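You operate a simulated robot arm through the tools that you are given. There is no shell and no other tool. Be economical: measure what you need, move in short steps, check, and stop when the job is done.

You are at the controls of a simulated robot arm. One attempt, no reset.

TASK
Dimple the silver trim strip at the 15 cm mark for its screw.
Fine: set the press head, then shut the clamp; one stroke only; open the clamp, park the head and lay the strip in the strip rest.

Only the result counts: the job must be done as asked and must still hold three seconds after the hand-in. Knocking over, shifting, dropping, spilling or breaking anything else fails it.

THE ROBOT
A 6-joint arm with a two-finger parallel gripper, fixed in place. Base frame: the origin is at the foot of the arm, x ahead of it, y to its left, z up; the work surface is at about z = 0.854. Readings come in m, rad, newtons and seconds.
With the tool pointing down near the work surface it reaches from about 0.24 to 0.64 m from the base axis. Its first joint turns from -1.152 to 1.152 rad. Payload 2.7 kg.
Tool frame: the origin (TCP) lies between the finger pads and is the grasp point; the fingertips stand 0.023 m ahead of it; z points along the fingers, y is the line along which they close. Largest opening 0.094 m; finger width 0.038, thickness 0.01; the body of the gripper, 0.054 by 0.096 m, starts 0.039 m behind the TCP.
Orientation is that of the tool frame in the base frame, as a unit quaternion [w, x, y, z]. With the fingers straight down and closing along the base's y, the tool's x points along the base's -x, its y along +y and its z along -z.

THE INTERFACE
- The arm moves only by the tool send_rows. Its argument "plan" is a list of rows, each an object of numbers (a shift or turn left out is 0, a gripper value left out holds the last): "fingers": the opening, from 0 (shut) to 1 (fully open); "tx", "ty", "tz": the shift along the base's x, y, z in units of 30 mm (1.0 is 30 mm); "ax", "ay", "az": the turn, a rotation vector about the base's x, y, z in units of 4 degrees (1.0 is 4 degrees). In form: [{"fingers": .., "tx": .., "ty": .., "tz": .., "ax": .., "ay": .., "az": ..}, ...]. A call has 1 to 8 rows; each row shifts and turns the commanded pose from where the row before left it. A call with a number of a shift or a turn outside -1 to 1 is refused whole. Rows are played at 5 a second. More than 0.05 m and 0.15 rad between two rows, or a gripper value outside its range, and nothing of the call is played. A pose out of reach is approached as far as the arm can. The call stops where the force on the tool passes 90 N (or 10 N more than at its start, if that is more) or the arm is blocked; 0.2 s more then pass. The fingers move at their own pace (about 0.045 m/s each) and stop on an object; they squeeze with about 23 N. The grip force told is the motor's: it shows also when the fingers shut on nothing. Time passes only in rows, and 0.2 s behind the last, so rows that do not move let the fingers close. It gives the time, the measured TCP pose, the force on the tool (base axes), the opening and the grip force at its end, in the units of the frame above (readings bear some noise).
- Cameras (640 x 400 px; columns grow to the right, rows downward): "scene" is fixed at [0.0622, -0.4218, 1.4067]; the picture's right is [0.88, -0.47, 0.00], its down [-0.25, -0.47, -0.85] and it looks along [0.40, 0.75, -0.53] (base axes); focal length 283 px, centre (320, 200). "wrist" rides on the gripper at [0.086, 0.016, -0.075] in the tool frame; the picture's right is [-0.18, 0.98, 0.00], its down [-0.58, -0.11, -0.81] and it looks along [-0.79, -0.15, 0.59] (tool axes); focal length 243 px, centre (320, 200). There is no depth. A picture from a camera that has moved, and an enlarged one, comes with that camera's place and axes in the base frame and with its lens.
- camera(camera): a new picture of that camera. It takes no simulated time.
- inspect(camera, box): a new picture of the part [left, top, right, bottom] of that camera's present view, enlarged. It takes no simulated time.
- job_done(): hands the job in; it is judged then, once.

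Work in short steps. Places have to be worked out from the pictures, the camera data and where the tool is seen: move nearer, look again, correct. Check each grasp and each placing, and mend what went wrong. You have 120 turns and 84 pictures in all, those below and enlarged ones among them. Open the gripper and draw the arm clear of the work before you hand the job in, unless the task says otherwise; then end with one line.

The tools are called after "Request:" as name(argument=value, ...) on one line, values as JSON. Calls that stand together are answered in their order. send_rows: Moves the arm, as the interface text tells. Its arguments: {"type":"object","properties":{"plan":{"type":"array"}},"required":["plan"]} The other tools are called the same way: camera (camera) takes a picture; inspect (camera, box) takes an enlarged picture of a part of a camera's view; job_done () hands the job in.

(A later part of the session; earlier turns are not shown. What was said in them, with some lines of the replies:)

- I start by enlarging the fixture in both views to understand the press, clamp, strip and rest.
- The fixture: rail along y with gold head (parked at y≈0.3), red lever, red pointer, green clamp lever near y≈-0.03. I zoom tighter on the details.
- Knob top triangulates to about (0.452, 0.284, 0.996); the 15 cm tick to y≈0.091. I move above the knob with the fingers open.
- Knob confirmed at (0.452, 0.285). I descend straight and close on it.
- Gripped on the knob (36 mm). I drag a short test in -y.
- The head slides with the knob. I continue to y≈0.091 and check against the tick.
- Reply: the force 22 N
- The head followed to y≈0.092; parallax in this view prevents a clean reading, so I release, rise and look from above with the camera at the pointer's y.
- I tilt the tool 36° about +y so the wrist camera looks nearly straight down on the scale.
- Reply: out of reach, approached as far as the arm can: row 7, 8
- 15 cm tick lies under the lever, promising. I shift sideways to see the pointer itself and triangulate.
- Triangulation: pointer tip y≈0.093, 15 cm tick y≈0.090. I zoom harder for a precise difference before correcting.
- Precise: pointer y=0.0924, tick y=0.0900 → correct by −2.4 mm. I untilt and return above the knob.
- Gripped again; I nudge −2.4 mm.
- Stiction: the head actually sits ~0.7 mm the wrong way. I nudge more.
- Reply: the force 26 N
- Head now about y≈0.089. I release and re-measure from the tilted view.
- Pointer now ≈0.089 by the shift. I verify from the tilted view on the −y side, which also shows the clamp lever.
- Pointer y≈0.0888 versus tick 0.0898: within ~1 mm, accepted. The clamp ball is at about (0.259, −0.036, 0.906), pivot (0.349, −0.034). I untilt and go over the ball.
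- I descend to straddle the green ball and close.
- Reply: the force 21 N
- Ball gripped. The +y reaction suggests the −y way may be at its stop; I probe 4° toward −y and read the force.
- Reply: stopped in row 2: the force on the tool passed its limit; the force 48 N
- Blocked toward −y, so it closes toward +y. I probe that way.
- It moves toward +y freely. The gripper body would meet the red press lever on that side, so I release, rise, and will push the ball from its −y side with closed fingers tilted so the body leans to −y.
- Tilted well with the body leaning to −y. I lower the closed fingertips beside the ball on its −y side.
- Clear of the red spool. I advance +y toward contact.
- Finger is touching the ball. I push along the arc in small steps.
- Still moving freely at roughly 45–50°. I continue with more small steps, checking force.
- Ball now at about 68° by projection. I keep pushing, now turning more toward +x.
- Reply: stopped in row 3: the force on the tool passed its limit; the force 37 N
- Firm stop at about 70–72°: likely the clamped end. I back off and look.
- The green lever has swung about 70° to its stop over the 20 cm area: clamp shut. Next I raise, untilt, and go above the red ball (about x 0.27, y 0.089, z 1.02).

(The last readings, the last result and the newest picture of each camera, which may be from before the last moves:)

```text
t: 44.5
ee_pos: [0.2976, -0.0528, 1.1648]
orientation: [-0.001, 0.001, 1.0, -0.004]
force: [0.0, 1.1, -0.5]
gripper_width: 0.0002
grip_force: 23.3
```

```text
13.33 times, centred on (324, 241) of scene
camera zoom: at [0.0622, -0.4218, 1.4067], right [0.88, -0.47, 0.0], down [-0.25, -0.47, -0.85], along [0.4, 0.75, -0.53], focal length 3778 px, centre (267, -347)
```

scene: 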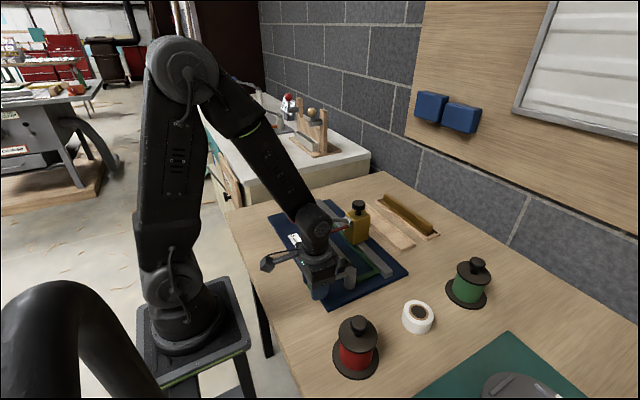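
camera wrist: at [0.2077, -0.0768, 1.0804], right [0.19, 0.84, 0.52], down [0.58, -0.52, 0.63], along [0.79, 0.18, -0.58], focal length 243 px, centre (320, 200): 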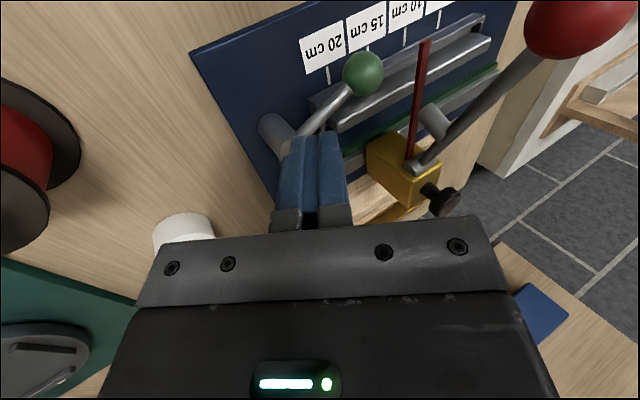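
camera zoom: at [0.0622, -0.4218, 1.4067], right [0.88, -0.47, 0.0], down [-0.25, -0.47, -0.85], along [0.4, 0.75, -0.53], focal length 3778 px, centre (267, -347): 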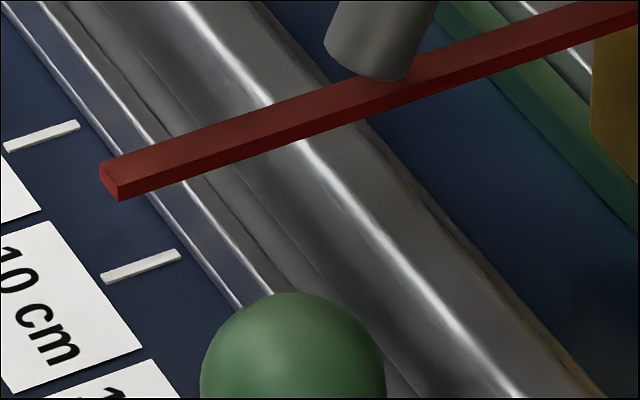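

Pointer unchanged by clamping. Red ball at (0.271, 0.089, 1.021). I move above it.

Request:
send_rows(plan=[{"ty": 0.95, "tx": -0.2}, {"ty": 0.95, "tx": -0.2}, {"ty": 0.95, "tx": -0.2}, {"ty": 0.95, "tx": -0.2}, {"ty": 0.93, "tx": -0.2}, {"tz": -0.9}, {"tz": -0.9}, {"tz": -0.9}])

Request:
camera(camera="wrist")

Request:
inspect(camera="scene", box=[240, 150, 390, 250])

```text
t: 46.2
ee_pos: [0.267, 0.0883, 1.0798]
orientation: [-0.002, 0.001, 1.0, -0.003]
force: [0.4, -0.3, -0.5]
gripper_width: 0.0
grip_force: 23.0
```

```text
40 pictures are left
camera wrist: at [0.1796, 0.1053, 1.155], right [0.19, 0.98, -0.01], down [0.58, -0.1, 0.81], along [0.79, -0.15, -0.59], focal length 243 px, centre (320, 200)
```

wrist: 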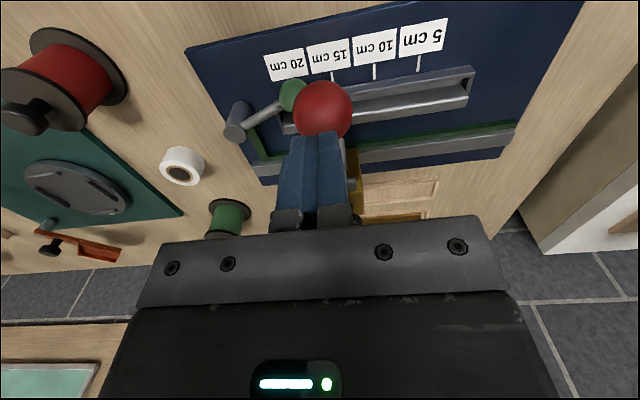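

```text
4.00 times, centred on (315, 200) of scene
camera zoom: at [0.0622, -0.4218, 1.4067], right [0.88, -0.47, 0.0], down [-0.25, -0.47, -0.85], along [0.4, 0.75, -0.53], focal length 1133 px, centre (340, 200)
```

zoom: 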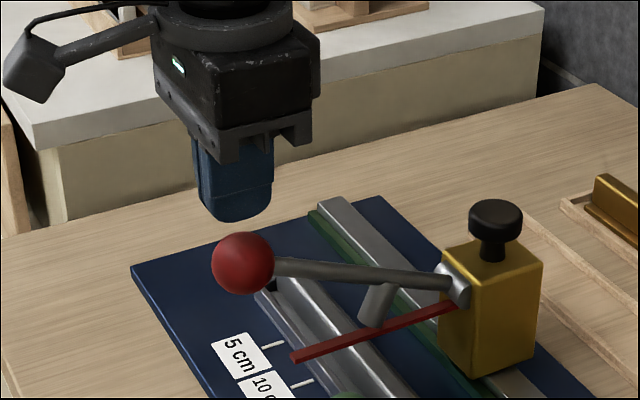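

Aligned over the ball. I press down smoothly.

Request:
send_rows(plan=[{"tz": -0.4, "tx": -0.02}, {"tz": -0.3, "tx": -0.05}, {"tz": -0.3, "tx": -0.05}, {"tz": -0.3, "tx": -0.05}, {"tz": -0.3, "tx": -0.03}, {"tz": -0.3}])

Request:
inspect(camera="scene", box=[240, 150, 390, 250])

```text
t: 47.6
ee_pos: [0.2587, 0.0885, 1.0261]
orientation: [-0.001, 0.001, 1.0, -0.004]
force: [-0.9, 0.3, 1.8]
gripper_width: 0.0
grip_force: 23.0
```

```text
4.00 times, centred on (315, 200) of scene
camera zoom: at [0.0621, -0.4218, 1.4067], right [0.88, -0.47, 0.0], down [-0.25, -0.47, -0.85], along [0.4, 0.75, -0.53], focal length 1133 px, centre (340, 200)
```

zoom: 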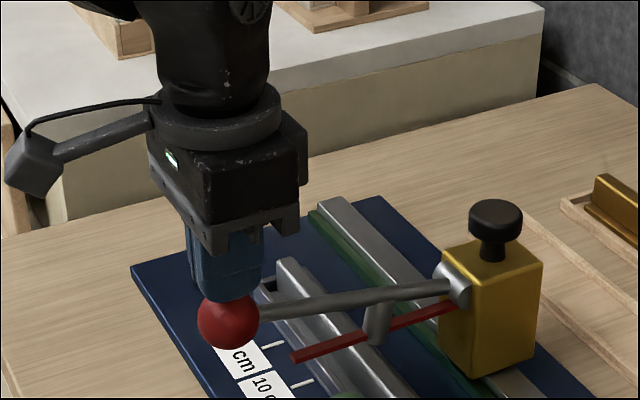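

Lever is going down with little force. I keep pressing until the punch meets the strip.

Request:
send_rows(plan=[{"tz": -0.3}, {"tz": -0.3}, {"tz": -0.3}, {"tz": -0.3, "tx": 0.03}, {"tz": -0.3, "tx": 0.05}, {"tz": -0.3, "tx": 0.05}])

Request:
inspect(camera="scene", box=[240, 160, 390, 260])

```text
t: 48.8
ee_pos: [0.2612, 0.0904, 0.9938]
orientation: [0.0, 0.0, 1.0, -0.003]
force: [-12.2, -3.4, 30.7]
gripper_width: 0.0
grip_force: 22.9
stopped in row 5: the force on the tool passed its limit (the readings are from after the stop); the commanded pose is now the measured one
```

```text
4.00 times, centred on (315, 210) of scene
camera zoom: at [0.0616, -0.422, 1.4067], right [0.88, -0.47, 0.0], down [-0.25, -0.47, -0.85], along [0.4, 0.75, -0.53], focal length 1133 px, centre (340, 160)
```

zoom: 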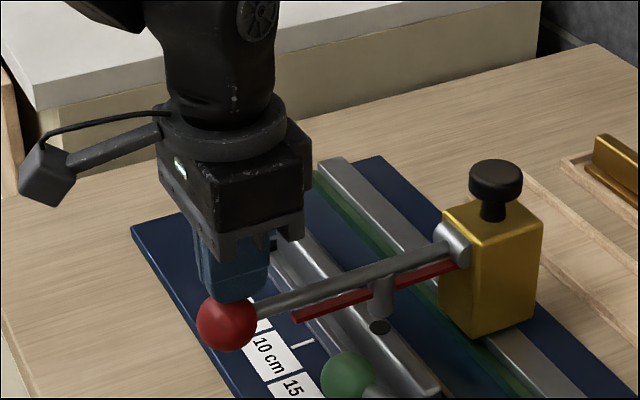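

Stopped at the force limit; a dark spot shows under the punch. I zoom before releasing.

Request:
inspect(camera="scene", box=[305, 220, 355, 255])

```text
11.43 times, centred on (330, 238) of scene
camera zoom: at [0.0616, -0.422, 1.4067], right [0.88, -0.47, 0.0], down [-0.25, -0.47, -0.85], along [0.4, 0.75, -0.53], focal length 3238 px, centre (206, -229)
```

zoom: 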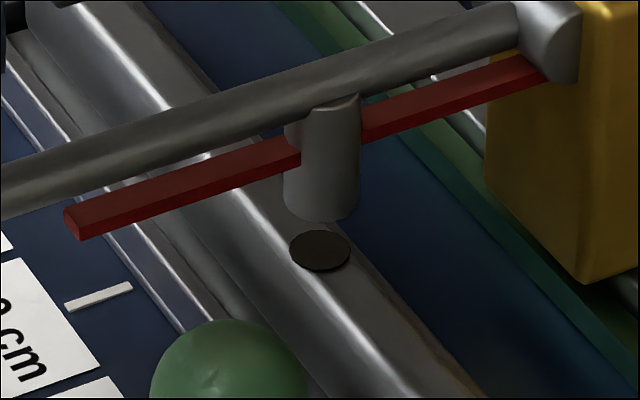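

The dimple has appeared on the strip. I raise straight up and look.

Request:
send_rows(plan=[{"tz": 0.3}, {"tz": 0.6}, {"tz": 0.9}, {"tz": 0.9}, {"tz": 0.9}, {"tz": 0.9}, {}])

Request:
inspect(camera="scene", box=[255, 170, 405, 280])

```text
t: 50.4
ee_pos: [0.2614, 0.0899, 1.1263]
orientation: [-0.001, 0.001, 1.0, -0.003]
force: [1.2, -0.4, 0.6]
gripper_width: 0.0
grip_force: 23.5
```

```text
3.64 times, centred on (330, 225) of scene
camera zoom: at [0.0622, -0.4218, 1.4067], right [0.88, -0.47, 0.0], down [-0.25, -0.47, -0.85], along [0.4, 0.75, -0.53], focal length 1030 px, centre (284, 109)
```

zoom: 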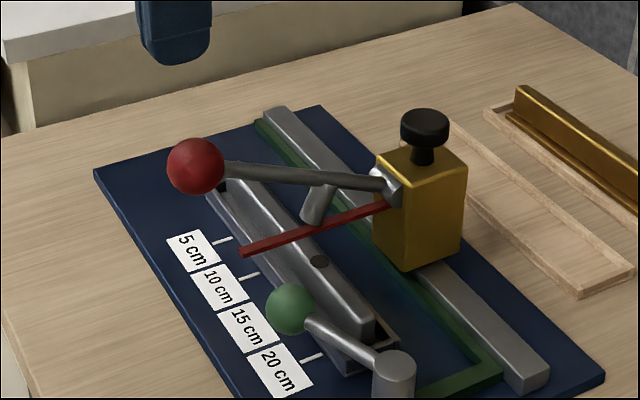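

Lever sprang back by itself; dimple is in place. To open the clamp I will bring closed fingers down on the +x side of the clamp rod near the pivot and sweep toward −x, clear of the red lever.

Request:
send_rows(plan=[{"ty": -0.77, "tx": 0.2}, {"ty": -0.77, "tx": 0.9}, {"ty": -0.77, "tx": 0.9}, {"ty": -0.76, "tx": 0.9}, {"tx": 0.88}, {"tz": -0.9}, {"tz": -0.9}, {}])

Request:
camera(camera="wrist")

Request:
inspect(camera="scene", box=[275, 190, 425, 290])

```text
t: 52.2
ee_pos: [0.3713, -0.001, 1.072]
orientation: [-0.001, 0.0, 1.0, -0.003]
force: [0.6, 0.1, 0.1]
gripper_width: 0.0002
grip_force: 23.2
```

```text
34 pictures are left
camera wrist: at [0.2847, 0.0156, 1.1469], right [0.19, 0.98, -0.01], down [0.58, -0.11, 0.81], along [0.79, -0.15, -0.59], focal length 243 px, centre (320, 200)
```

wrist: 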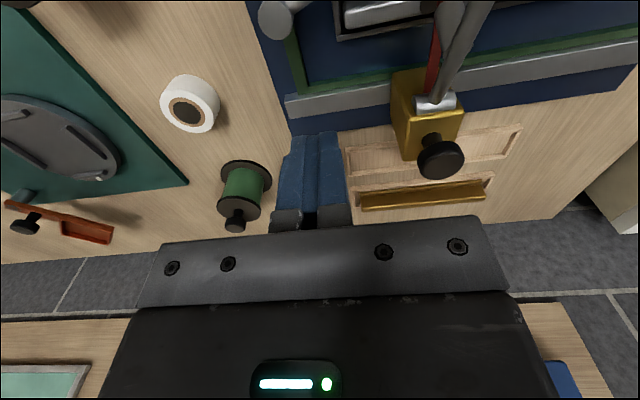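

```text
4.00 times, centred on (350, 240) of scene
camera zoom: at [0.0622, -0.4218, 1.4067], right [0.88, -0.47, 0.0], down [-0.25, -0.47, -0.85], along [0.4, 0.75, -0.53], focal length 1133 px, centre (200, 40)
```

zoom: 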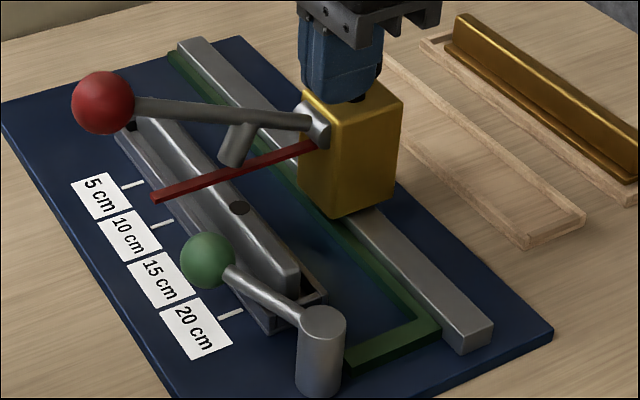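

Strip's near end is at y≈0.02 and the channel's at ≈0.013, so the finger at y≈−0.002 clears. I descend on the +x side of the rod.

Request:
send_rows(plan=[{"tz": -0.9, "tx": 0.1}, {"tz": -0.9}, {"tz": -0.9}, {"tz": -0.9}, {"tz": -0.9}, {"tz": -0.6}, {}])

Request:
camera(camera="wrist")

Request:
inspect(camera="scene", box=[275, 190, 425, 290])

```text
t: 53.8
ee_pos: [0.3795, -0.0003, 0.9194]
orientation: [-0.001, 0.001, 1.0, -0.003]
force: [-0.7, -0.4, -0.4]
gripper_width: 0.0
grip_force: 23.0
```

```text
32 pictures are left
camera wrist: at [0.2916, 0.0159, 0.994], right [0.19, 0.98, -0.01], down [0.58, -0.11, 0.81], along [0.79, -0.15, -0.59], focal length 243 px, centre (320, 200)
```

wrist: 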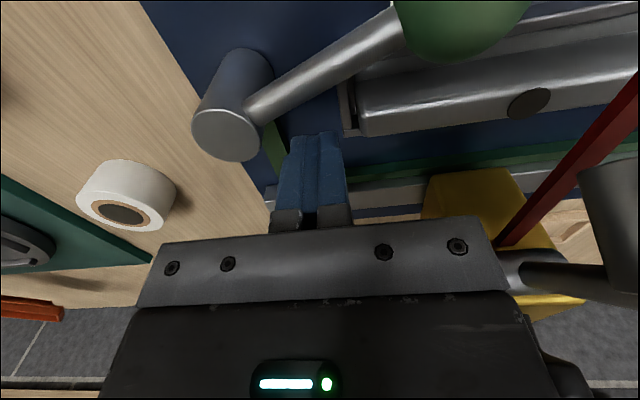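

```text
4.00 times, centred on (350, 240) of scene
camera zoom: at [0.0622, -0.4218, 1.4067], right [0.88, -0.47, 0.0], down [-0.25, -0.47, -0.85], along [0.4, 0.75, -0.53], focal length 1133 px, centre (200, 40)
```

zoom: 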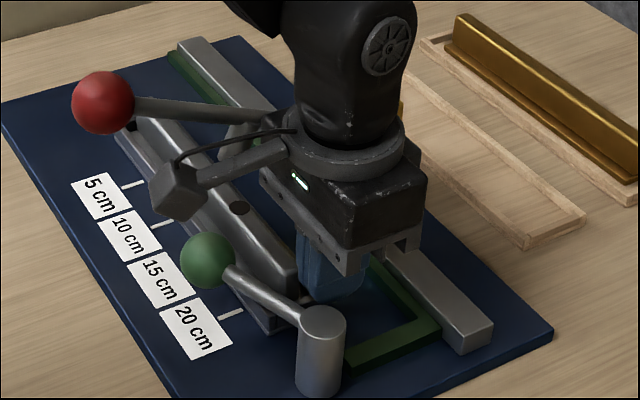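

Finger is properly placed with clearance to the strip end. I sweep −x in small steps.

Request:
send_rows(plan=[{"tx": -0.25}, {"tx": -0.25}, {"tx": -0.25}, {"tx": -0.25}, {"tx": -0.25}, {"tx": -0.25}, {}])

Request:
camera(camera="wrist")

```text
t: 55.4
ee_pos: [0.3345, -0.0009, 0.9215]
orientation: [-0.002, 0.001, 1.0, -0.003]
force: [1.6, 0.8, 0.9]
gripper_width: 0.0002
grip_force: 22.8
```

```text
30 pictures are left
camera wrist: at [0.2461, 0.0158, 0.9953], right [0.19, 0.98, -0.01], down [0.58, -0.11, 0.81], along [0.79, -0.15, -0.59], focal length 243 px, centre (320, 200)
```

wrist: 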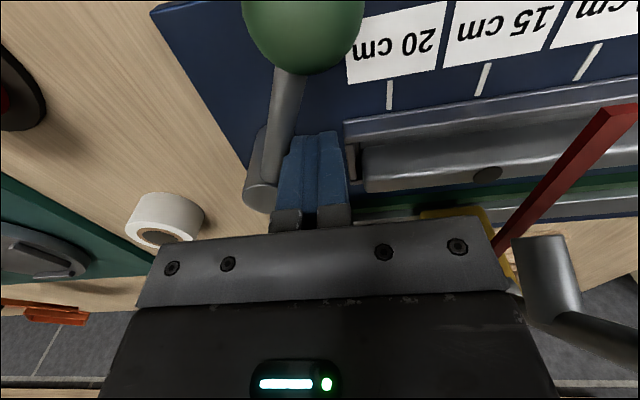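

Opening well. I continue, adding −y to bring the lever back to its original stop.

Request:
send_rows(plan=[{"tx": -0.3, "ty": -0.08}, {"tx": -0.3, "ty": -0.08}, {"tx": -0.3, "ty": -0.08}, {"tx": -0.2, "ty": -0.1}, {"tx": -0.1, "ty": -0.1}, {"ty": -0.15}, {"ty": -0.15}, {"ty": -0.15}])

Request:
camera(camera="wrist")

```text
t: 57.2
ee_pos: [0.2966, -0.0206, 0.9193]
orientation: [-0.001, -0.004, 1.0, 0.001]
force: [-4.6, 35.7, 3.2]
gripper_width: 0.0
grip_force: 22.6
stopped in row 8: the force on the tool passed its limit (the readings are from after the stop); the commanded pose is now the measured one
```

```text
29 pictures are left
camera wrist: at [0.2093, -0.0049, 0.994], right [0.18, 0.98, 0.0], down [0.58, -0.11, 0.81], along [0.79, -0.14, -0.59], focal length 243 px, centre (320, 200)
```

wrist: 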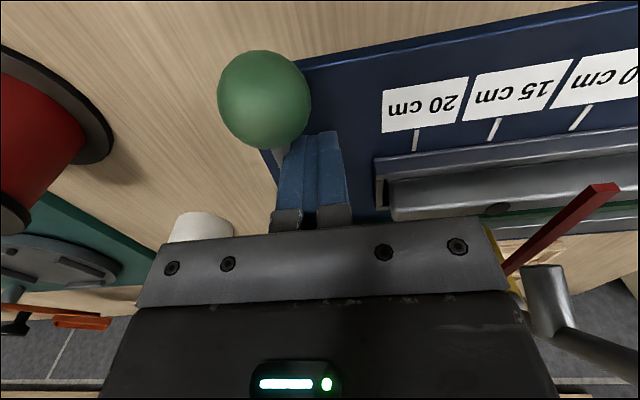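

Clamp back at its open stop. I back off, rise and go to the head's knob, opening the gripper.

Request:
send_rows(plan=[{"ty": 0.2}, {"tz": 1}, {"tz": 1}, {"tz": 1}, {"tz": 1}, {"tz": 1}, {"tz": 1}])

Request:
send_rows(plan=[{"tx": 0.87, "ty": 0.58, "fingers": 1}, {"tx": 0.87, "ty": 0.58}, {"tx": 0.87, "ty": 0.58}, {"tx": 0.87, "ty": 0.58}, {"tx": 0.87, "ty": 0.58}, {"tx": 0.83, "ty": 0.58}, {}])

Request:
inspect(camera="scene", box=[255, 170, 405, 280])

```text
t: 58.8
ee_pos: [0.2974, -0.0183, 1.1011]
orientation: [-0.001, -0.004, 1.0, 0.0]
force: [-0.1, 0.0, 0.0]
gripper_width: 0.0
grip_force: 23.1
```

```text
t: 60.4
ee_pos: [0.4558, 0.0853, 1.1017]
orientation: [0.0, -0.003, 1.0, 0.001]
force: [1.4, 0.5, -0.5]
gripper_width: 0.0943
grip_force: 0.1
```

```text
3.64 times, centred on (330, 225) of scene
camera zoom: at [0.0622, -0.4218, 1.4067], right [0.88, -0.47, 0.0], down [-0.25, -0.47, -0.85], along [0.4, 0.75, -0.53], focal length 1030 px, centre (284, 109)
```

zoom: 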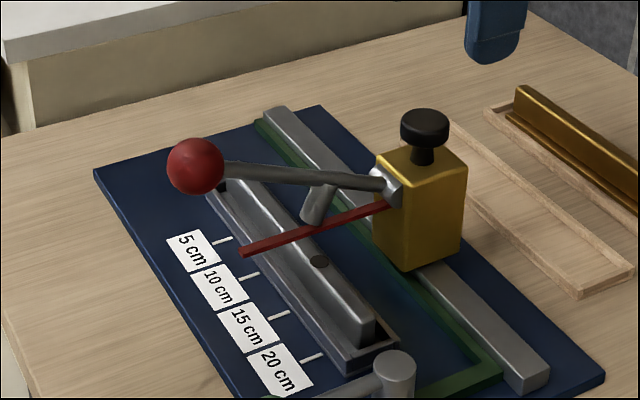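

Request:
send_rows(plan=[{"tx": -0.1, "ty": 0.13, "tz": -0.9}, {"tz": -0.9}, {"tz": -0.9}, {"tz": -0.88}, {}, {"fingers": 0}, {}, {}])

Request:
send_rows(plan=[{}, {}, {"ty": 0.5}, {"ty": 0.9}, {"ty": 0.9}, {"ty": 0.9}, {}])

Request:
inspect(camera="scene", box=[255, 150, 405, 260])

```text
t: 62.2
ee_pos: [0.4481, 0.09, 0.9924]
orientation: [-0.001, -0.003, 1.0, 0.0]
force: [0.3, -7.0, -0.9]
gripper_width: 0.036
grip_force: 15.4
```

```text
t: 63.8
ee_pos: [0.4493, 0.1884, 0.9919]
orientation: [0.004, -0.005, 1.0, 0.001]
force: [13.2, -0.4, 9.1]
gripper_width: 0.0356
grip_force: 44.9
```

```text
3.64 times, centred on (330, 205) of scene
camera zoom: at [0.0624, -0.4219, 1.4067], right [0.88, -0.47, 0.0], down [-0.25, -0.47, -0.85], along [0.4, 0.75, -0.53], focal length 1030 px, centre (284, 182)
```

zoom: 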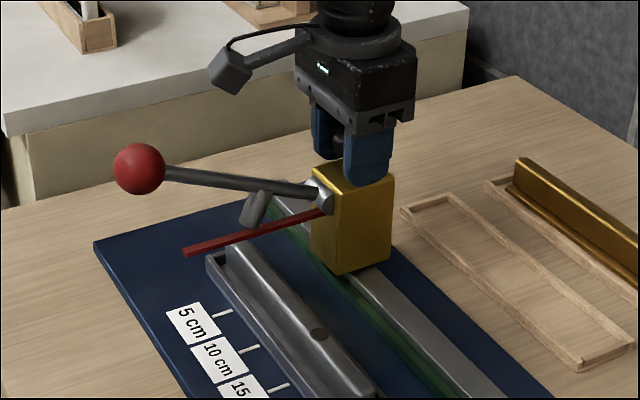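

The head slides, so the clamp is open. I bring it back to the park position y≈0.285.

Request:
send_rows(plan=[{"ty": 0.9}, {"ty": 0.9}, {"ty": 0.9}, {"ty": 0.55}, {}, {}])

Request:
inspect(camera="scene", box=[240, 130, 390, 240])

```text
t: 65.2
ee_pos: [0.4486, 0.2842, 0.9924]
orientation: [-0.001, -0.004, 1.0, 0.0]
force: [10.7, -2.0, -1.3]
gripper_width: 0.0356
grip_force: 45.4
```

```text
3.64 times, centred on (315, 185) of scene
camera zoom: at [0.0625, -0.4219, 1.4067], right [0.88, -0.47, 0.0], down [-0.25, -0.47, -0.85], along [0.4, 0.75, -0.53], focal length 1030 px, centre (338, 254)
```

zoom: 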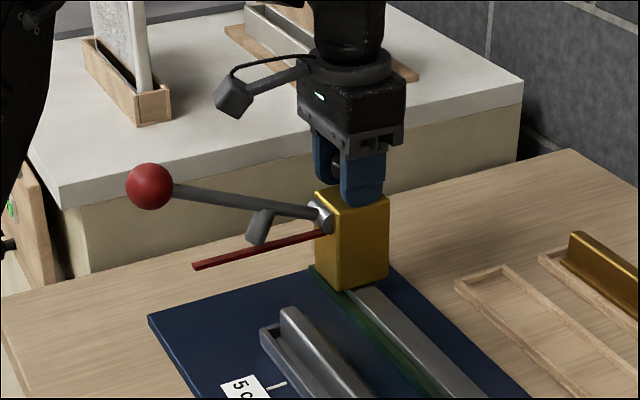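

Parked at the same place as at the start. I give a tiny extra push, release and rise, then look at the strip from above.

Request:
send_rows(plan=[{"ty": 0.06}, {}, {"fingers": 1}, {}, {}, {"tz": 1}, {"tz": 1}, {"tz": 1}])

Request:
inspect(camera="scene", box=[255, 165, 345, 221])

Request:
inspect(camera="scene", box=[290, 195, 440, 275])

```text
t: 67.0
ee_pos: [0.4475, 0.2864, 1.0794]
orientation: [0.0, -0.005, 1.0, 0.0]
force: [0.0, -0.4, 0.5]
gripper_width: 0.094
grip_force: 0.0
```

```text
7.11 times, centred on (300, 193) of scene
camera zoom: at [0.0622, -0.4218, 1.4067], right [0.88, -0.47, 0.0], down [-0.25, -0.47, -0.85], along [0.4, 0.75, -0.53], focal length 2015 px, centre (462, 250)
```

zoom: 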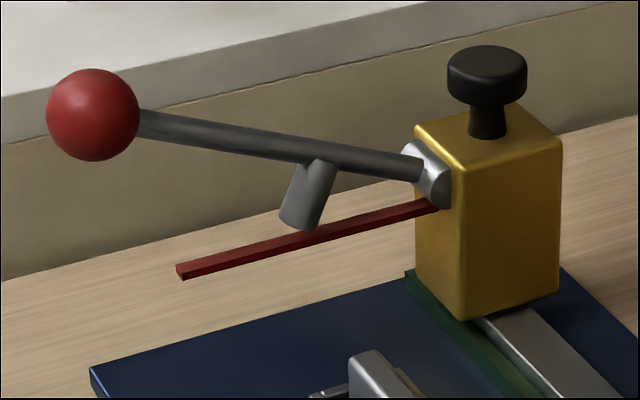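

```text
4.27 times, centred on (365, 235) of scene
camera zoom: at [0.0622, -0.4218, 1.4067], right [0.88, -0.47, 0.0], down [-0.25, -0.47, -0.85], along [0.4, 0.75, -0.53], focal length 1209 px, centre (128, 51)
```

zoom: 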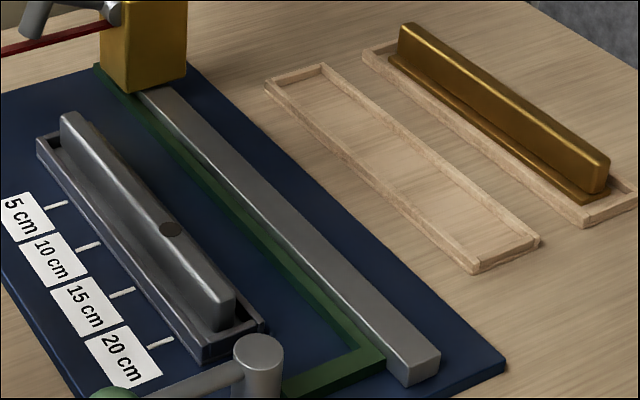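

Head is identical to its start. Now I rotate the gripper 90° while moving over the strip's middle (0.365, 0.13).

Request:
send_rows(plan=[{"tx": -0.344, "ty": -0.65, "tz": 0.25, "az": 1}, {"tx": -0.344, "ty": -0.65, "tz": 0.25, "az": 1}, {"tx": -0.344, "ty": -0.65, "tz": 0.25, "az": 1}, {"tx": -0.344, "ty": -0.65, "tz": 0.25, "az": 1}, {"tx": -0.344, "ty": -0.65, "tz": 0.25, "az": 1}, {"tx": -0.344, "ty": -0.65, "tz": 0.25, "az": 1}, {"tx": -0.344, "ty": -0.65, "tz": 0.25, "az": 1}, {"tx": -0.344, "ty": -0.65, "tz": 0.25, "az": 1}])

Request:
send_rows(plan=[{"az": 1}, {"az": 1}, {"az": 1}, {"az": 1}, {"az": 1}, {"az": 1}, {"az": 1}, {"az": 1}])

Request:
send_rows(plan=[{"az": 1}, {"az": 1}, {"az": 1}, {"az": 1}, {"az": 1}, {"az": 1}, {"az": 0.5}, {}])

Request:
camera(camera="wrist")

```text
t: 68.8
ee_pos: [0.3668, 0.1326, 1.1409]
orientation: [0.0, -0.28, 0.96, -0.001]
force: [0.4, 0.1, -0.4]
gripper_width: 0.094
grip_force: 0.1
```

```text
t: 70.6
ee_pos: [0.3673, 0.1316, 1.1421]
orientation: [0.0, -0.534, 0.846, 0.0]
force: [-0.2, -0.3, 0.2]
gripper_width: 0.0938
grip_force: 0.0
```

```text
t: 72.4
ee_pos: [0.3669, 0.1314, 1.1423]
orientation: [0.0, 0.71, -0.704, 0.0]
force: [-0.5, 0.1, 0.1]
gripper_width: 0.094
grip_force: 0.1
```

```text
23 pictures are left
camera wrist: at [0.3501, 0.0448, 1.2175], right [-0.98, 0.18, 0.0], down [0.1, 0.58, 0.81], along [0.14, 0.79, -0.59], focal length 243 px, centre (320, 200)
```

wrist: 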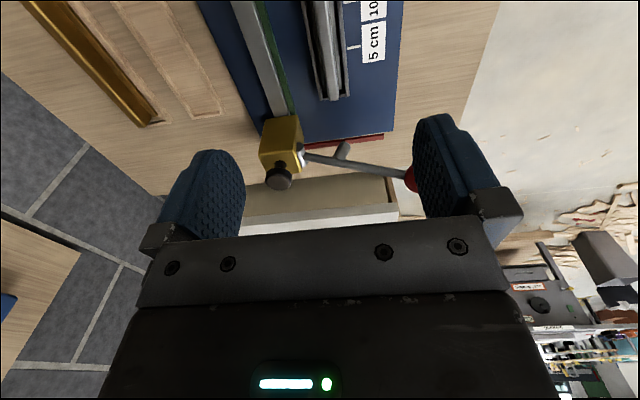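

I zoom to get the web's x position and far end.

Request:
inspect(camera="wrist", box=[290, 0, 400, 110])

Request:
inspect(camera="scene", box=[295, 205, 355, 275])

```text
3.64 times, centred on (345, 55) of wrist
camera zoom: at [0.3501, 0.0448, 1.2175], right [-0.98, 0.18, 0.0], down [0.1, 0.58, 0.81], along [0.14, 0.79, -0.59], focal length 882 px, centre (229, 727)
```

zoom: 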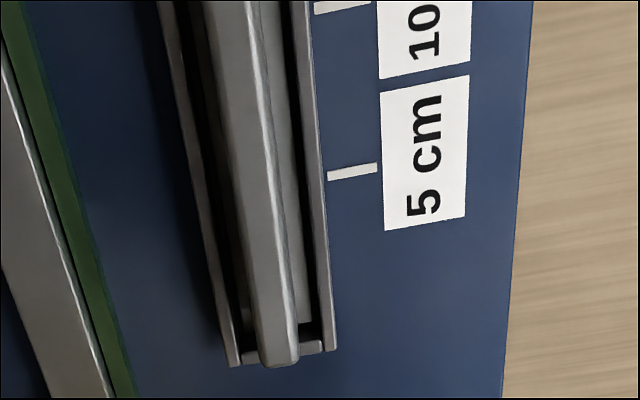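

```text
5.71 times, centred on (325, 240) of scene
camera zoom: at [0.0622, -0.4218, 1.4067], right [0.88, -0.47, 0.0], down [-0.25, -0.47, -0.85], along [0.4, 0.75, -0.53], focal length 1619 px, centre (291, -29)
```

zoom: 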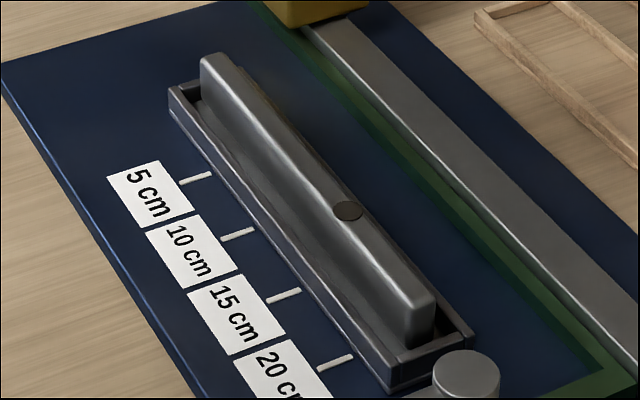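

Web is at x≈0.365, y 0.02–0.238, top z≈0.90; channel wall top z≈0.873. I descend so the tips stop at about z 0.88.

Request:
send_rows(plan=[{"tz": -1, "tx": -0.06, "ty": -0.05}, {"tz": -1}, {"tz": -1}, {"tz": -1}, {"tz": -1}, {"tz": -1}, {"tz": -0.9}, {"tz": -0.9}])

Request:
inspect(camera="scene", box=[265, 180, 400, 275])

```text
t: 74.2
ee_pos: [0.3671, 0.1294, 0.906]
orientation: [0.0, 0.71, -0.704, 0.001]
force: [-0.1, -0.3, 0.4]
gripper_width: 0.0938
grip_force: 0.1
```

```text
4.21 times, centred on (332, 228) of scene
camera zoom: at [0.0622, -0.4218, 1.4067], right [0.88, -0.47, 0.0], down [-0.25, -0.47, -0.85], along [0.4, 0.75, -0.53], focal length 1193 px, centre (267, 84)
```

zoom: 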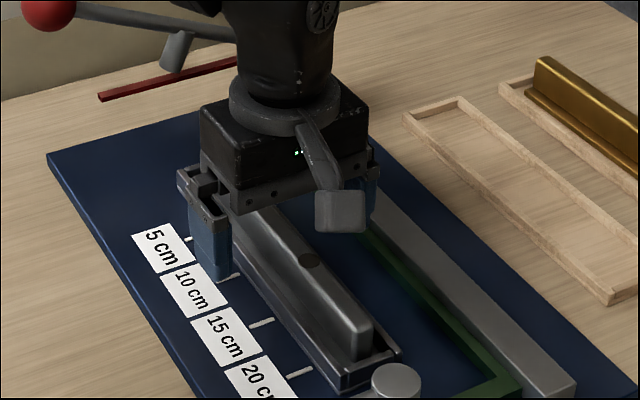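

Good placement. I adjust slightly (x −1.5 mm, z −2 mm) and close on the web.

Request:
send_rows(plan=[{"tx": -0.05, "tz": -0.08}, {"fingers": 0}, {}, {}, {}, {}, {}, {}])

```text
t: 76.0
ee_pos: [0.3648, 0.1289, 0.9055]
orientation: [0.0, 0.71, -0.705, 0.0]
force: [0.2, -0.5, 0.9]
gripper_width: 0.0158
grip_force: 22.9
```

Web gripped (15.8 mm). I lift 60 mm and check it comes level.

Request:
send_rows(plan=[{"tz": 0.2}, {"tz": 0.4}, {"tz": 0.7}, {"tz": 0.7}, {}])

Request:
camera(camera="scene")

Request:
camera(camera="wrist")

```text
t: 77.2
ee_pos: [0.364, 0.1301, 0.9634]
orientation: [0.001, 0.71, -0.704, 0.0]
force: [-1.0, -0.5, -0.6]
gripper_width: 0.016
grip_force: 23.2
```

```text
19 pictures are left
```

scene: 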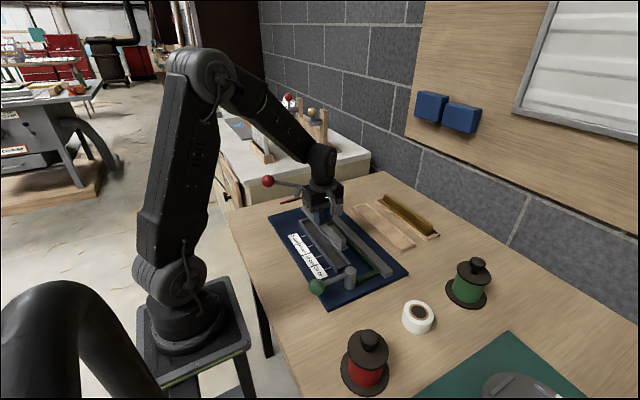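

```text
18 pictures are left
camera wrist: at [0.3483, 0.0436, 1.0384], right [-0.98, 0.18, 0.0], down [0.11, 0.58, 0.81], along [0.14, 0.79, -0.59], focal length 243 px, centre (320, 200)
```

wrist: 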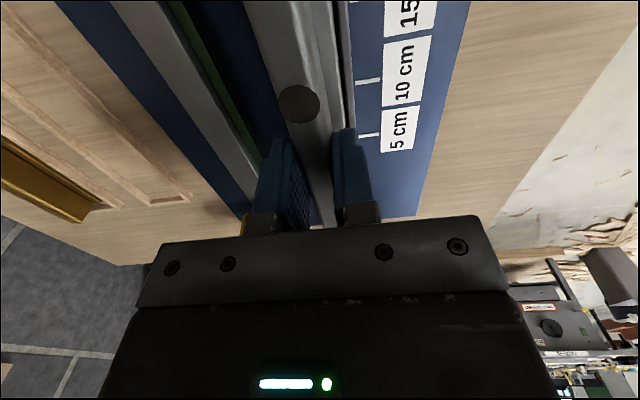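

The strip hangs level. I notice the red spool seems displaced from the first picture (will check after). First I carry the strip over the empty rest centred at about (0.574, 0.124).

Request:
send_rows(plan=[{"tz": 0.8, "ty": -0.1}, {"tx": 0.9, "ty": -0.1}, {"tx": 0.9}, {"tx": 0.9}, {"tx": 0.9}, {"tx": 0.9}, {"tx": 0.9}, {"tx": 0.8}])

Request:
send_rows(plan=[{"tx": 0.8}, {}])

Request:
inspect(camera="scene", box=[310, 170, 460, 265])

Request:
camera(camera="wrist")

```text
t: 79.0
ee_pos: [0.5493, 0.1227, 0.9868]
orientation: [0.002, 0.71, -0.704, 0.0]
force: [0.6, -0.4, -0.6]
gripper_width: 0.0155
grip_force: 22.8
```

```text
t: 79.6
ee_pos: [0.5733, 0.1223, 0.9856]
orientation: [0.0, 0.71, -0.704, -0.001]
force: [-0.3, 0.2, -1.8]
gripper_width: 0.0157
grip_force: 23.2
```

```text
4.21 times, centred on (385, 218) of scene
camera zoom: at [0.0622, -0.4218, 1.4067], right [0.88, -0.47, 0.0], down [-0.25, -0.47, -0.85], along [0.4, 0.75, -0.53], focal length 1193 px, centre (46, 126)
```

zoom: 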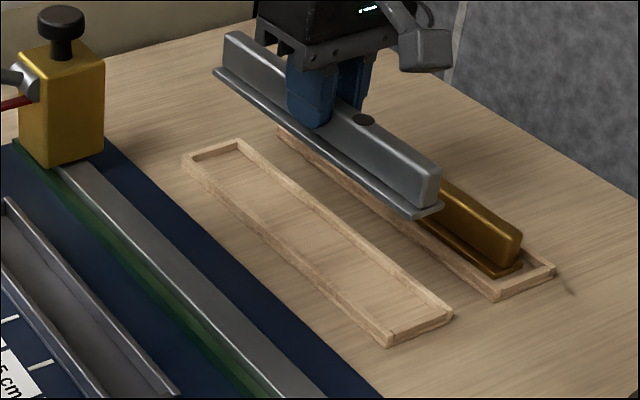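

```text
16 pictures are left
camera wrist: at [0.5575, 0.0361, 1.0609], right [-0.98, 0.18, 0.0], down [0.11, 0.58, 0.81], along [0.14, 0.79, -0.59], focal length 243 px, centre (320, 200)
```

wrist: 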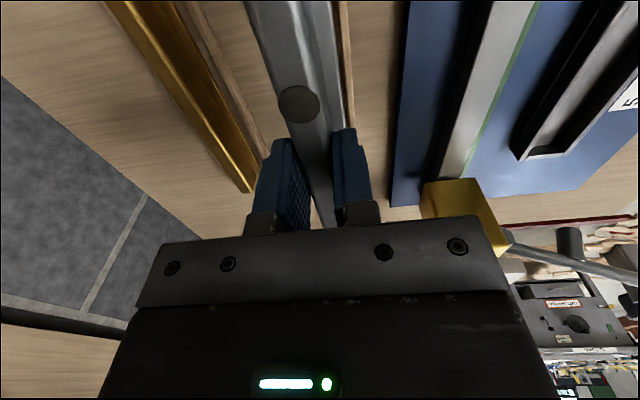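

The strip is centred over the rest in x and y (strip y≈0.015–0.236 vs inner ≈0.006–0.243). I lower, slowly at the end.

Request:
send_rows(plan=[{"tz": -0.8}, {"tz": -0.8}, {"tz": -0.6}, {"tz": -0.3}, {"tz": -0.15}, {}])

Request:
inspect(camera="scene", box=[310, 170, 460, 265])

```text
t: 81.0
ee_pos: [0.5743, 0.1225, 0.909]
orientation: [0.0, 0.71, -0.705, -0.001]
force: [0.9, -0.1, -0.9]
gripper_width: 0.0157
grip_force: 23.8
```

```text
4.21 times, centred on (385, 218) of scene
camera zoom: at [0.0622, -0.4218, 1.4067], right [0.88, -0.47, 0.0], down [-0.25, -0.47, -0.85], along [0.4, 0.75, -0.53], focal length 1193 px, centre (46, 126)
```

zoom: 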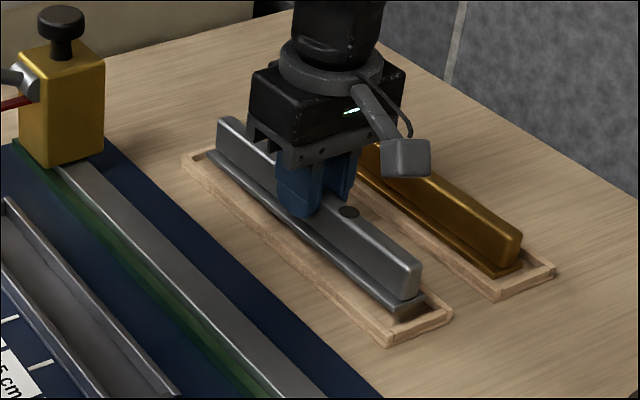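

Aligned, about 1 cm above. I ease down until contact.

Request:
send_rows(plan=[{"tz": -0.12}, {"tz": -0.1}, {"tz": -0.08}, {}])

Request:
inspect(camera="scene", box=[340, 190, 430, 255])

```text
t: 82.0
ee_pos: [0.5746, 0.1239, 0.9003]
orientation: [0.0, 0.71, -0.704, 0.0]
force: [-0.1, 0.6, -0.7]
gripper_width: 0.0158
grip_force: 23.0
```

```text
6.15 times, centred on (385, 222) of scene
camera zoom: at [0.0622, -0.4218, 1.4067], right [0.88, -0.47, 0.0], down [-0.25, -0.47, -0.85], along [0.4, 0.75, -0.53], focal length 1744 px, centre (-80, 62)
```

zoom: 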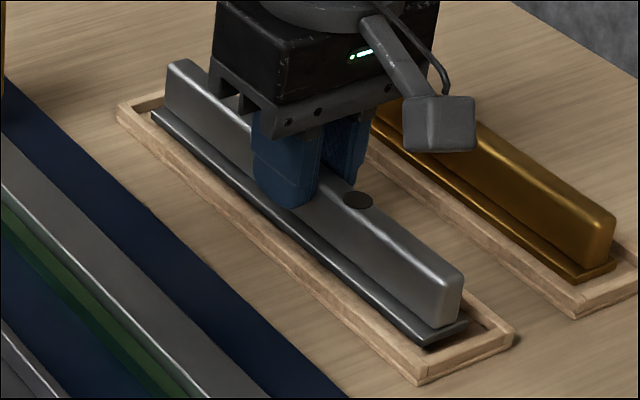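

Request:
send_rows(plan=[{"tz": -0.06}, {"tz": -0.06}, {"tz": -0.06}, {"tz": -0.06}, {}])

```text
t: 83.2
ee_pos: [0.5744, 0.122, 0.8929]
orientation: [0.001, 0.71, -0.704, 0.0]
force: [0.0, -0.7, -1.1]
gripper_width: 0.0158
grip_force: 23.2
```

Request:
send_rows(plan=[{"tz": -0.05}, {"tz": -0.05}, {"tz": -0.05}, {}])

Request:
inspect(camera="scene", box=[340, 190, 430, 255])

```text
t: 84.2
ee_pos: [0.5732, 0.1231, 0.8899]
orientation: [-0.001, 0.711, -0.703, 0.001]
force: [-1.5, 2.5, 16.0]
gripper_width: 0.0156
grip_force: 22.3
```

```text
6.15 times, centred on (385, 222) of scene
camera zoom: at [0.0619, -0.4218, 1.4067], right [0.88, -0.47, 0.0], down [-0.25, -0.47, -0.85], along [0.4, 0.75, -0.53], focal length 1744 px, centre (-80, 62)
```

zoom: 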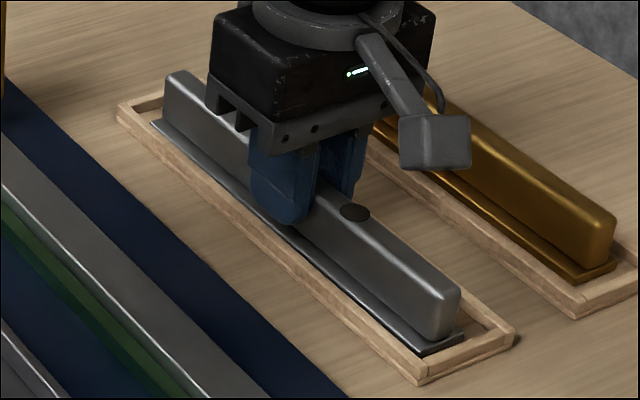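

Contact (16 N up); the strip sits inside the rest. I ease off slightly, release to a modest opening and rise.

Request:
send_rows(plan=[{"tz": 0.04}, {"fingers": 0.3}, {}, {"tz": 0.5}, {"tz": 1}, {"tz": 1}, {"tz": 1}, {"tz": 1}])

Request:
camera(camera="scene")

Request:
inspect(camera="scene", box=[340, 190, 430, 255])

```text
t: 86.0
ee_pos: [0.5758, 0.1233, 1.0228]
orientation: [0.001, 0.71, -0.704, 0.0]
force: [0.2, 0.8, 0.7]
gripper_width: 0.0283
grip_force: 0.0
```

```text
12 pictures are left
```

scene: 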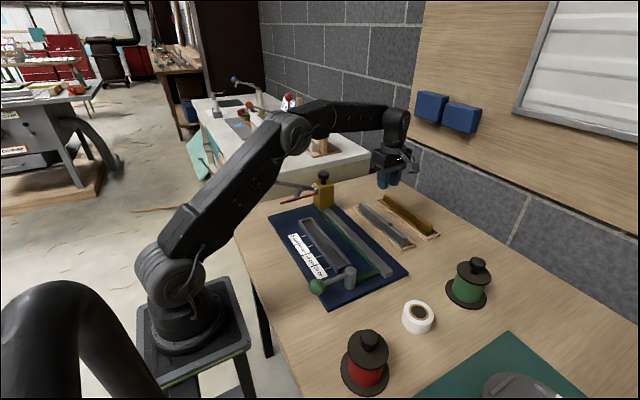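

```text
6.15 times, centred on (385, 222) of scene
camera zoom: at [0.0622, -0.4218, 1.4067], right [0.88, -0.47, 0.0], down [-0.25, -0.47, -0.85], along [0.4, 0.75, -0.53], focal length 1744 px, centre (-80, 62)
```

zoom: 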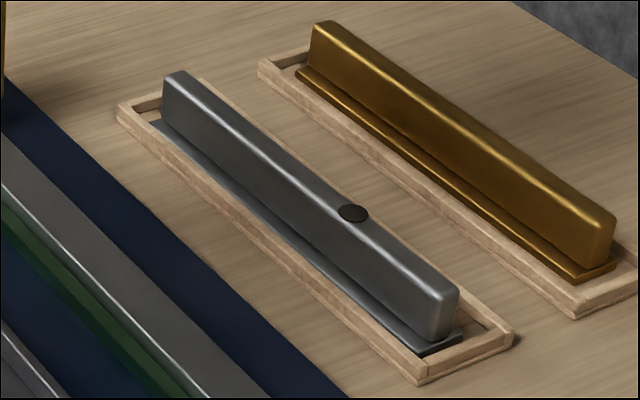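

The strip sits flat in the rest with its dimple. However, the red spool now appears ~10 px from where it stood at the start — I must have nudged it during the tilted approach. I return to the very pose used at t=25 s to compare pixel to pixel.

Request:
send_rows(plan=[{"tz": 0.78, "az": -1}, {"tz": 0.78, "az": -1}, {"tz": 0.78, "az": -1}, {"tz": 0.78, "az": -1}, {"tz": 0.78, "az": -1}, {"tz": 0.78, "az": -1}, {"tz": 0.78, "az": -1}, {"tz": 0.78, "az": -1}])

Request:
send_rows(plan=[{"tx": -0.95, "ty": -0.44, "az": -1}, {"tx": -0.95, "ty": -0.44, "az": -1}, {"tx": -0.95, "ty": -0.44, "az": -1}, {"tx": -0.95, "ty": -0.44, "az": -1}, {"tx": -0.95, "ty": -0.44, "az": -1}, {"tx": -0.95, "ty": -0.44, "az": -1}, {"tx": -0.95, "ty": -0.44, "az": -1}, {"tx": -0.95, "ty": -0.44, "az": -1}])

Request:
send_rows(plan=[{"tx": -0.9, "az": -1}, {"tx": -0.9, "az": -1}, {"az": -1, "fingers": 1}, {"az": -1}, {"az": -1}, {"az": -1}, {"az": -0.5}, {}])

```text
t: 87.8
ee_pos: [0.547, 0.113, 1.1977]
orientation: [-0.001, -0.488, 0.873, 0.0]
force: [-0.4, 0.0, 1.1]
gripper_width: 0.0282
grip_force: 0.0
out of reach, approached as far as the arm can: row 6, 7, 8
```

```text
t: 89.6
ee_pos: [0.3208, 0.009, 1.1955]
orientation: [0.0, -0.228, 0.974, 0.0]
force: [-0.4, 0.6, -0.1]
gripper_width: 0.0279
grip_force: 0.0
```

```text
t: 91.4
ee_pos: [0.2659, 0.0109, 1.1991]
orientation: [0.0, -0.004, 1.0, 0.0]
force: [-0.7, -0.1, 0.3]
gripper_width: 0.0941
grip_force: 0.1
```

Request:
send_rows(plan=[{"tx": 0.8, "ty": 0.22, "tz": 0.35, "az": -0.11}, {"ay": 1}, {"ay": 1}, {"ay": 1}, {"ay": 1}, {"ay": 1}, {"ay": 1}, {"ay": 1}])

Request:
send_rows(plan=[{}])

Request:
camera(camera="wrist")

```text
t: 93.2
ee_pos: [0.2887, 0.017, 1.2089]
orientation: [-0.243, -0.001, 0.97, 0.0]
force: [-0.3, -0.2, 0.0]
gripper_width: 0.094
grip_force: 0.0
```

```text
t: 93.6
ee_pos: [0.2893, 0.015, 1.2091]
orientation: [-0.243, 0.001, 0.97, 0.0]
force: [0.4, -0.4, 0.2]
gripper_width: 0.094
grip_force: 0.0
```

```text
10 pictures are left
camera wrist: at [0.2469, 0.0326, 1.3156], right [0.16, 0.98, -0.09], down [0.89, -0.11, 0.44], along [0.42, -0.15, -0.9], focal length 243 px, centre (320, 200)
```

wrist: 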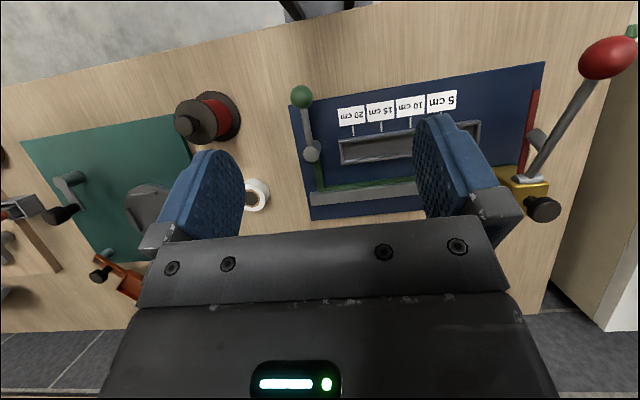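

Compared with the t=25 s picture the red spool is shifted by about −29 mm in y (now at ≈(0.270, −0.208)). I will put it back by its knob; first a close look at it.

Request:
inspect(camera="scene", box=[325, 320, 421, 400])

Request:
send_rows(plan=[{"ay": -1, "ty": -0.9}, {"ay": -1, "ty": -0.9}, {"ay": -1, "ty": -0.9}, {"ay": -1, "ty": -0.9}, {"ay": -1, "ty": -0.9}, {"ay": -1, "ty": -0.9}, {"ay": -1, "ty": -0.9}, {"ty": -0.9}])

```text
5.00 times, centred on (373, 360) of scene
camera zoom: at [0.0622, -0.4218, 1.4067], right [0.88, -0.47, 0.0], down [-0.25, -0.47, -0.85], along [0.4, 0.75, -0.53], focal length 1417 px, centre (55, -600)
```

zoom: 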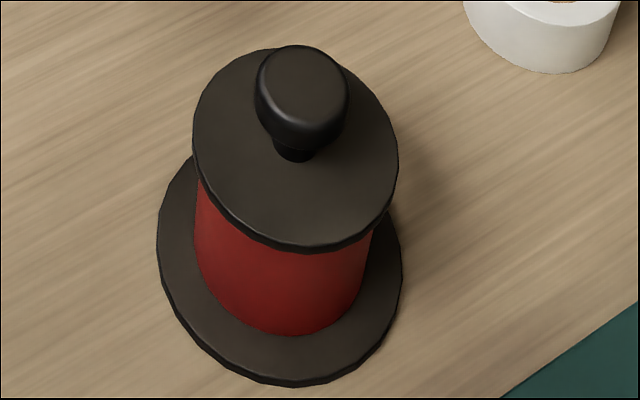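

```text
t: 95.4
ee_pos: [0.2883, -0.2001, 1.2068]
orientation: [0.0, 0.0, 1.0, 0.0]
force: [0.3, 0.0, 0.4]
gripper_width: 0.0939
grip_force: 0.1
```

Knob ~30 mm wide, top z≈0.95. I go above it and check with the wrist camera.

Request:
send_rows(plan=[{"tx": -0.58, "ty": -0.26, "tz": -1}, {"tz": -1}, {"tz": -1}, {"tz": -1}, {"tz": -1}, {"tz": -1}, {"tz": -0.8}])

Request:
camera(camera="wrist")

```text
t: 97.0
ee_pos: [0.2707, -0.2062, 1.0051]
orientation: [0.0, -0.001, 1.0, 0.0]
force: [0.5, -0.3, 0.4]
gripper_width: 0.0941
grip_force: 0.1
```

```text
8 pictures are left
camera wrist: at [0.1825, -0.1906, 1.0791], right [0.18, 0.98, 0.0], down [0.58, -0.11, 0.81], along [0.79, -0.15, -0.59], focal length 243 px, centre (320, 200)
```

wrist: 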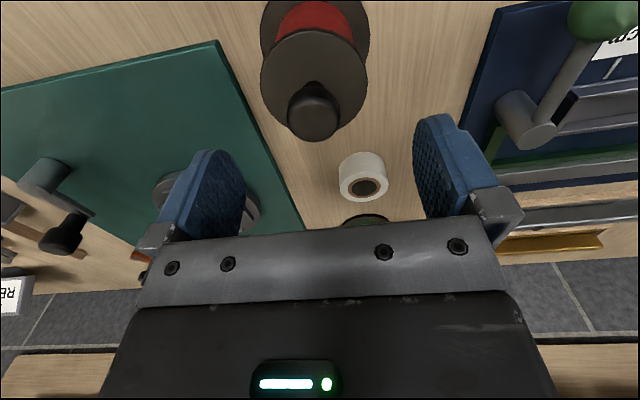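

Knob at about (0.2706, −0.211). I descend and grip.

Request:
send_rows(plan=[{"ty": -0.15, "tz": -0.6}, {"tz": -0.6}, {"tz": -0.4}, {}, {"fingers": 0}, {}, {}, {}])

Request:
send_rows(plan=[{}, {}])

```text
t: 98.8
ee_pos: [0.2714, -0.2112, 0.9566]
orientation: [0.0, 0.0, 1.0, 0.0]
force: [0.2, -1.3, -0.1]
gripper_width: 0.0316
grip_force: 23.4
```

```text
t: 99.4
ee_pos: [0.2714, -0.2109, 0.955]
orientation: [0.0, -0.001, 1.0, -0.001]
force: [0.7, 0.0, -0.3]
gripper_width: 0.0317
grip_force: 23.3
```

Gripped. I slide it +29 mm in y and −3 mm in x, gently.

Request:
send_rows(plan=[{"ty": 0.2, "tx": -0.02}, {"ty": 0.2, "tx": -0.02}, {"ty": 0.2, "tx": -0.02}, {"ty": 0.2, "tx": -0.02}, {"ty": 0.15, "tx": -0.02}, {}, {}])

Request:
send_rows(plan=[{"fingers": 0.7}, {}, {}, {"tz": 0.7}, {"tz": 1}, {"tz": 1}, {"tz": 1}, {"tz": 1}])

Request:
send_rows(plan=[{"tz": 1, "ty": 0.7}, {"tz": 1, "ty": 0.9}, {"tz": 0.9, "ty": 0.9}, {"tz": 0.8, "ty": 0.9}, {"ty": 0.9, "tx": 0.3}, {"ty": 0.9, "tx": 0.3}, {"ty": 0.9}, {"ty": 0.4}])

Request:
camera(camera="scene")

```text
t: 101.0
ee_pos: [0.2697, -0.1833, 0.9552]
orientation: [0.0, 0.0, 1.0, 0.0]
force: [-0.8, 0.4, -0.2]
gripper_width: 0.0316
grip_force: 22.7
```

```text
t: 102.8
ee_pos: [0.2688, -0.183, 1.0972]
orientation: [0.0, -0.001, 1.0, 0.0]
force: [-0.1, 0.3, 0.6]
gripper_width: 0.0658
grip_force: 0.0
```

```text
t: 104.6
ee_pos: [0.2871, 0.0098, 1.2101]
orientation: [0.001, 0.0, 1.0, 0.0]
force: [0.0, -0.7, -0.1]
gripper_width: 0.0658
grip_force: 0.0
```

```text
7 pictures are left
```

scene: 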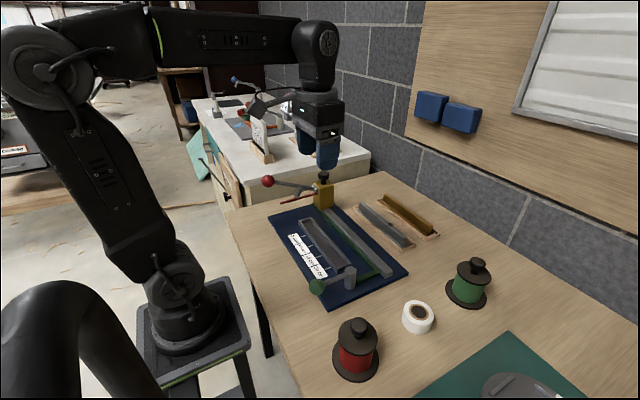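

The spool looks back at its original pixels. I confirm from the same t=25 s wrist pose.

Request:
send_rows(plan=[{"tx": 0.07, "ty": 0.22, "ay": 1, "fingers": 1}, {"ay": 1}, {"ay": 1}, {"ay": 1}, {"ay": 1}, {"ay": 1}, {"ay": 1}, {}])

Request:
camera(camera="wrist")

```text
t: 106.4
ee_pos: [0.2885, 0.017, 1.2098]
orientation: [-0.243, 0.0, 0.97, -0.001]
force: [-0.1, 0.0, -0.2]
gripper_width: 0.0941
grip_force: 0.0
```

```text
6 pictures are left
camera wrist: at [0.2464, 0.0337, 1.3157], right [0.16, 0.98, -0.09], down [0.89, -0.11, 0.44], along [0.42, -0.15, -0.9], focal length 243 px, centre (320, 200)
```

wrist: 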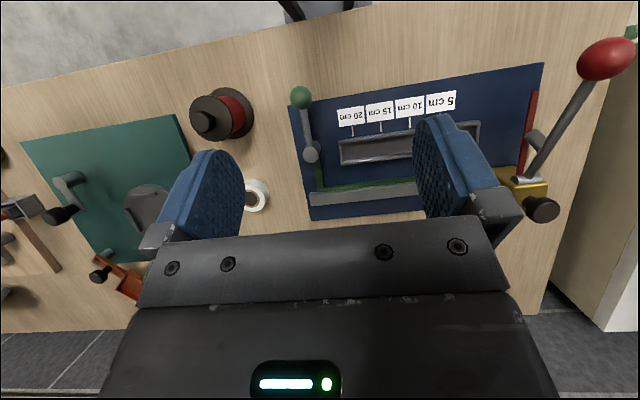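

The spool matches its original view to within about a pixel. The clamp is open, the head is parked, the strip is in the rest and the arm is clear, so I hand in.

Request:
job_done()

```text
The job is handed in.
```

The silver strip has one dimple at the 15 cm mark (the pointer read about 1 mm off the tick) and lies in the strip rest, with the clamp open and the head parked; I nudged the red spool about 29 mm along the way and slid it back to within about 3 mm of where it stood.
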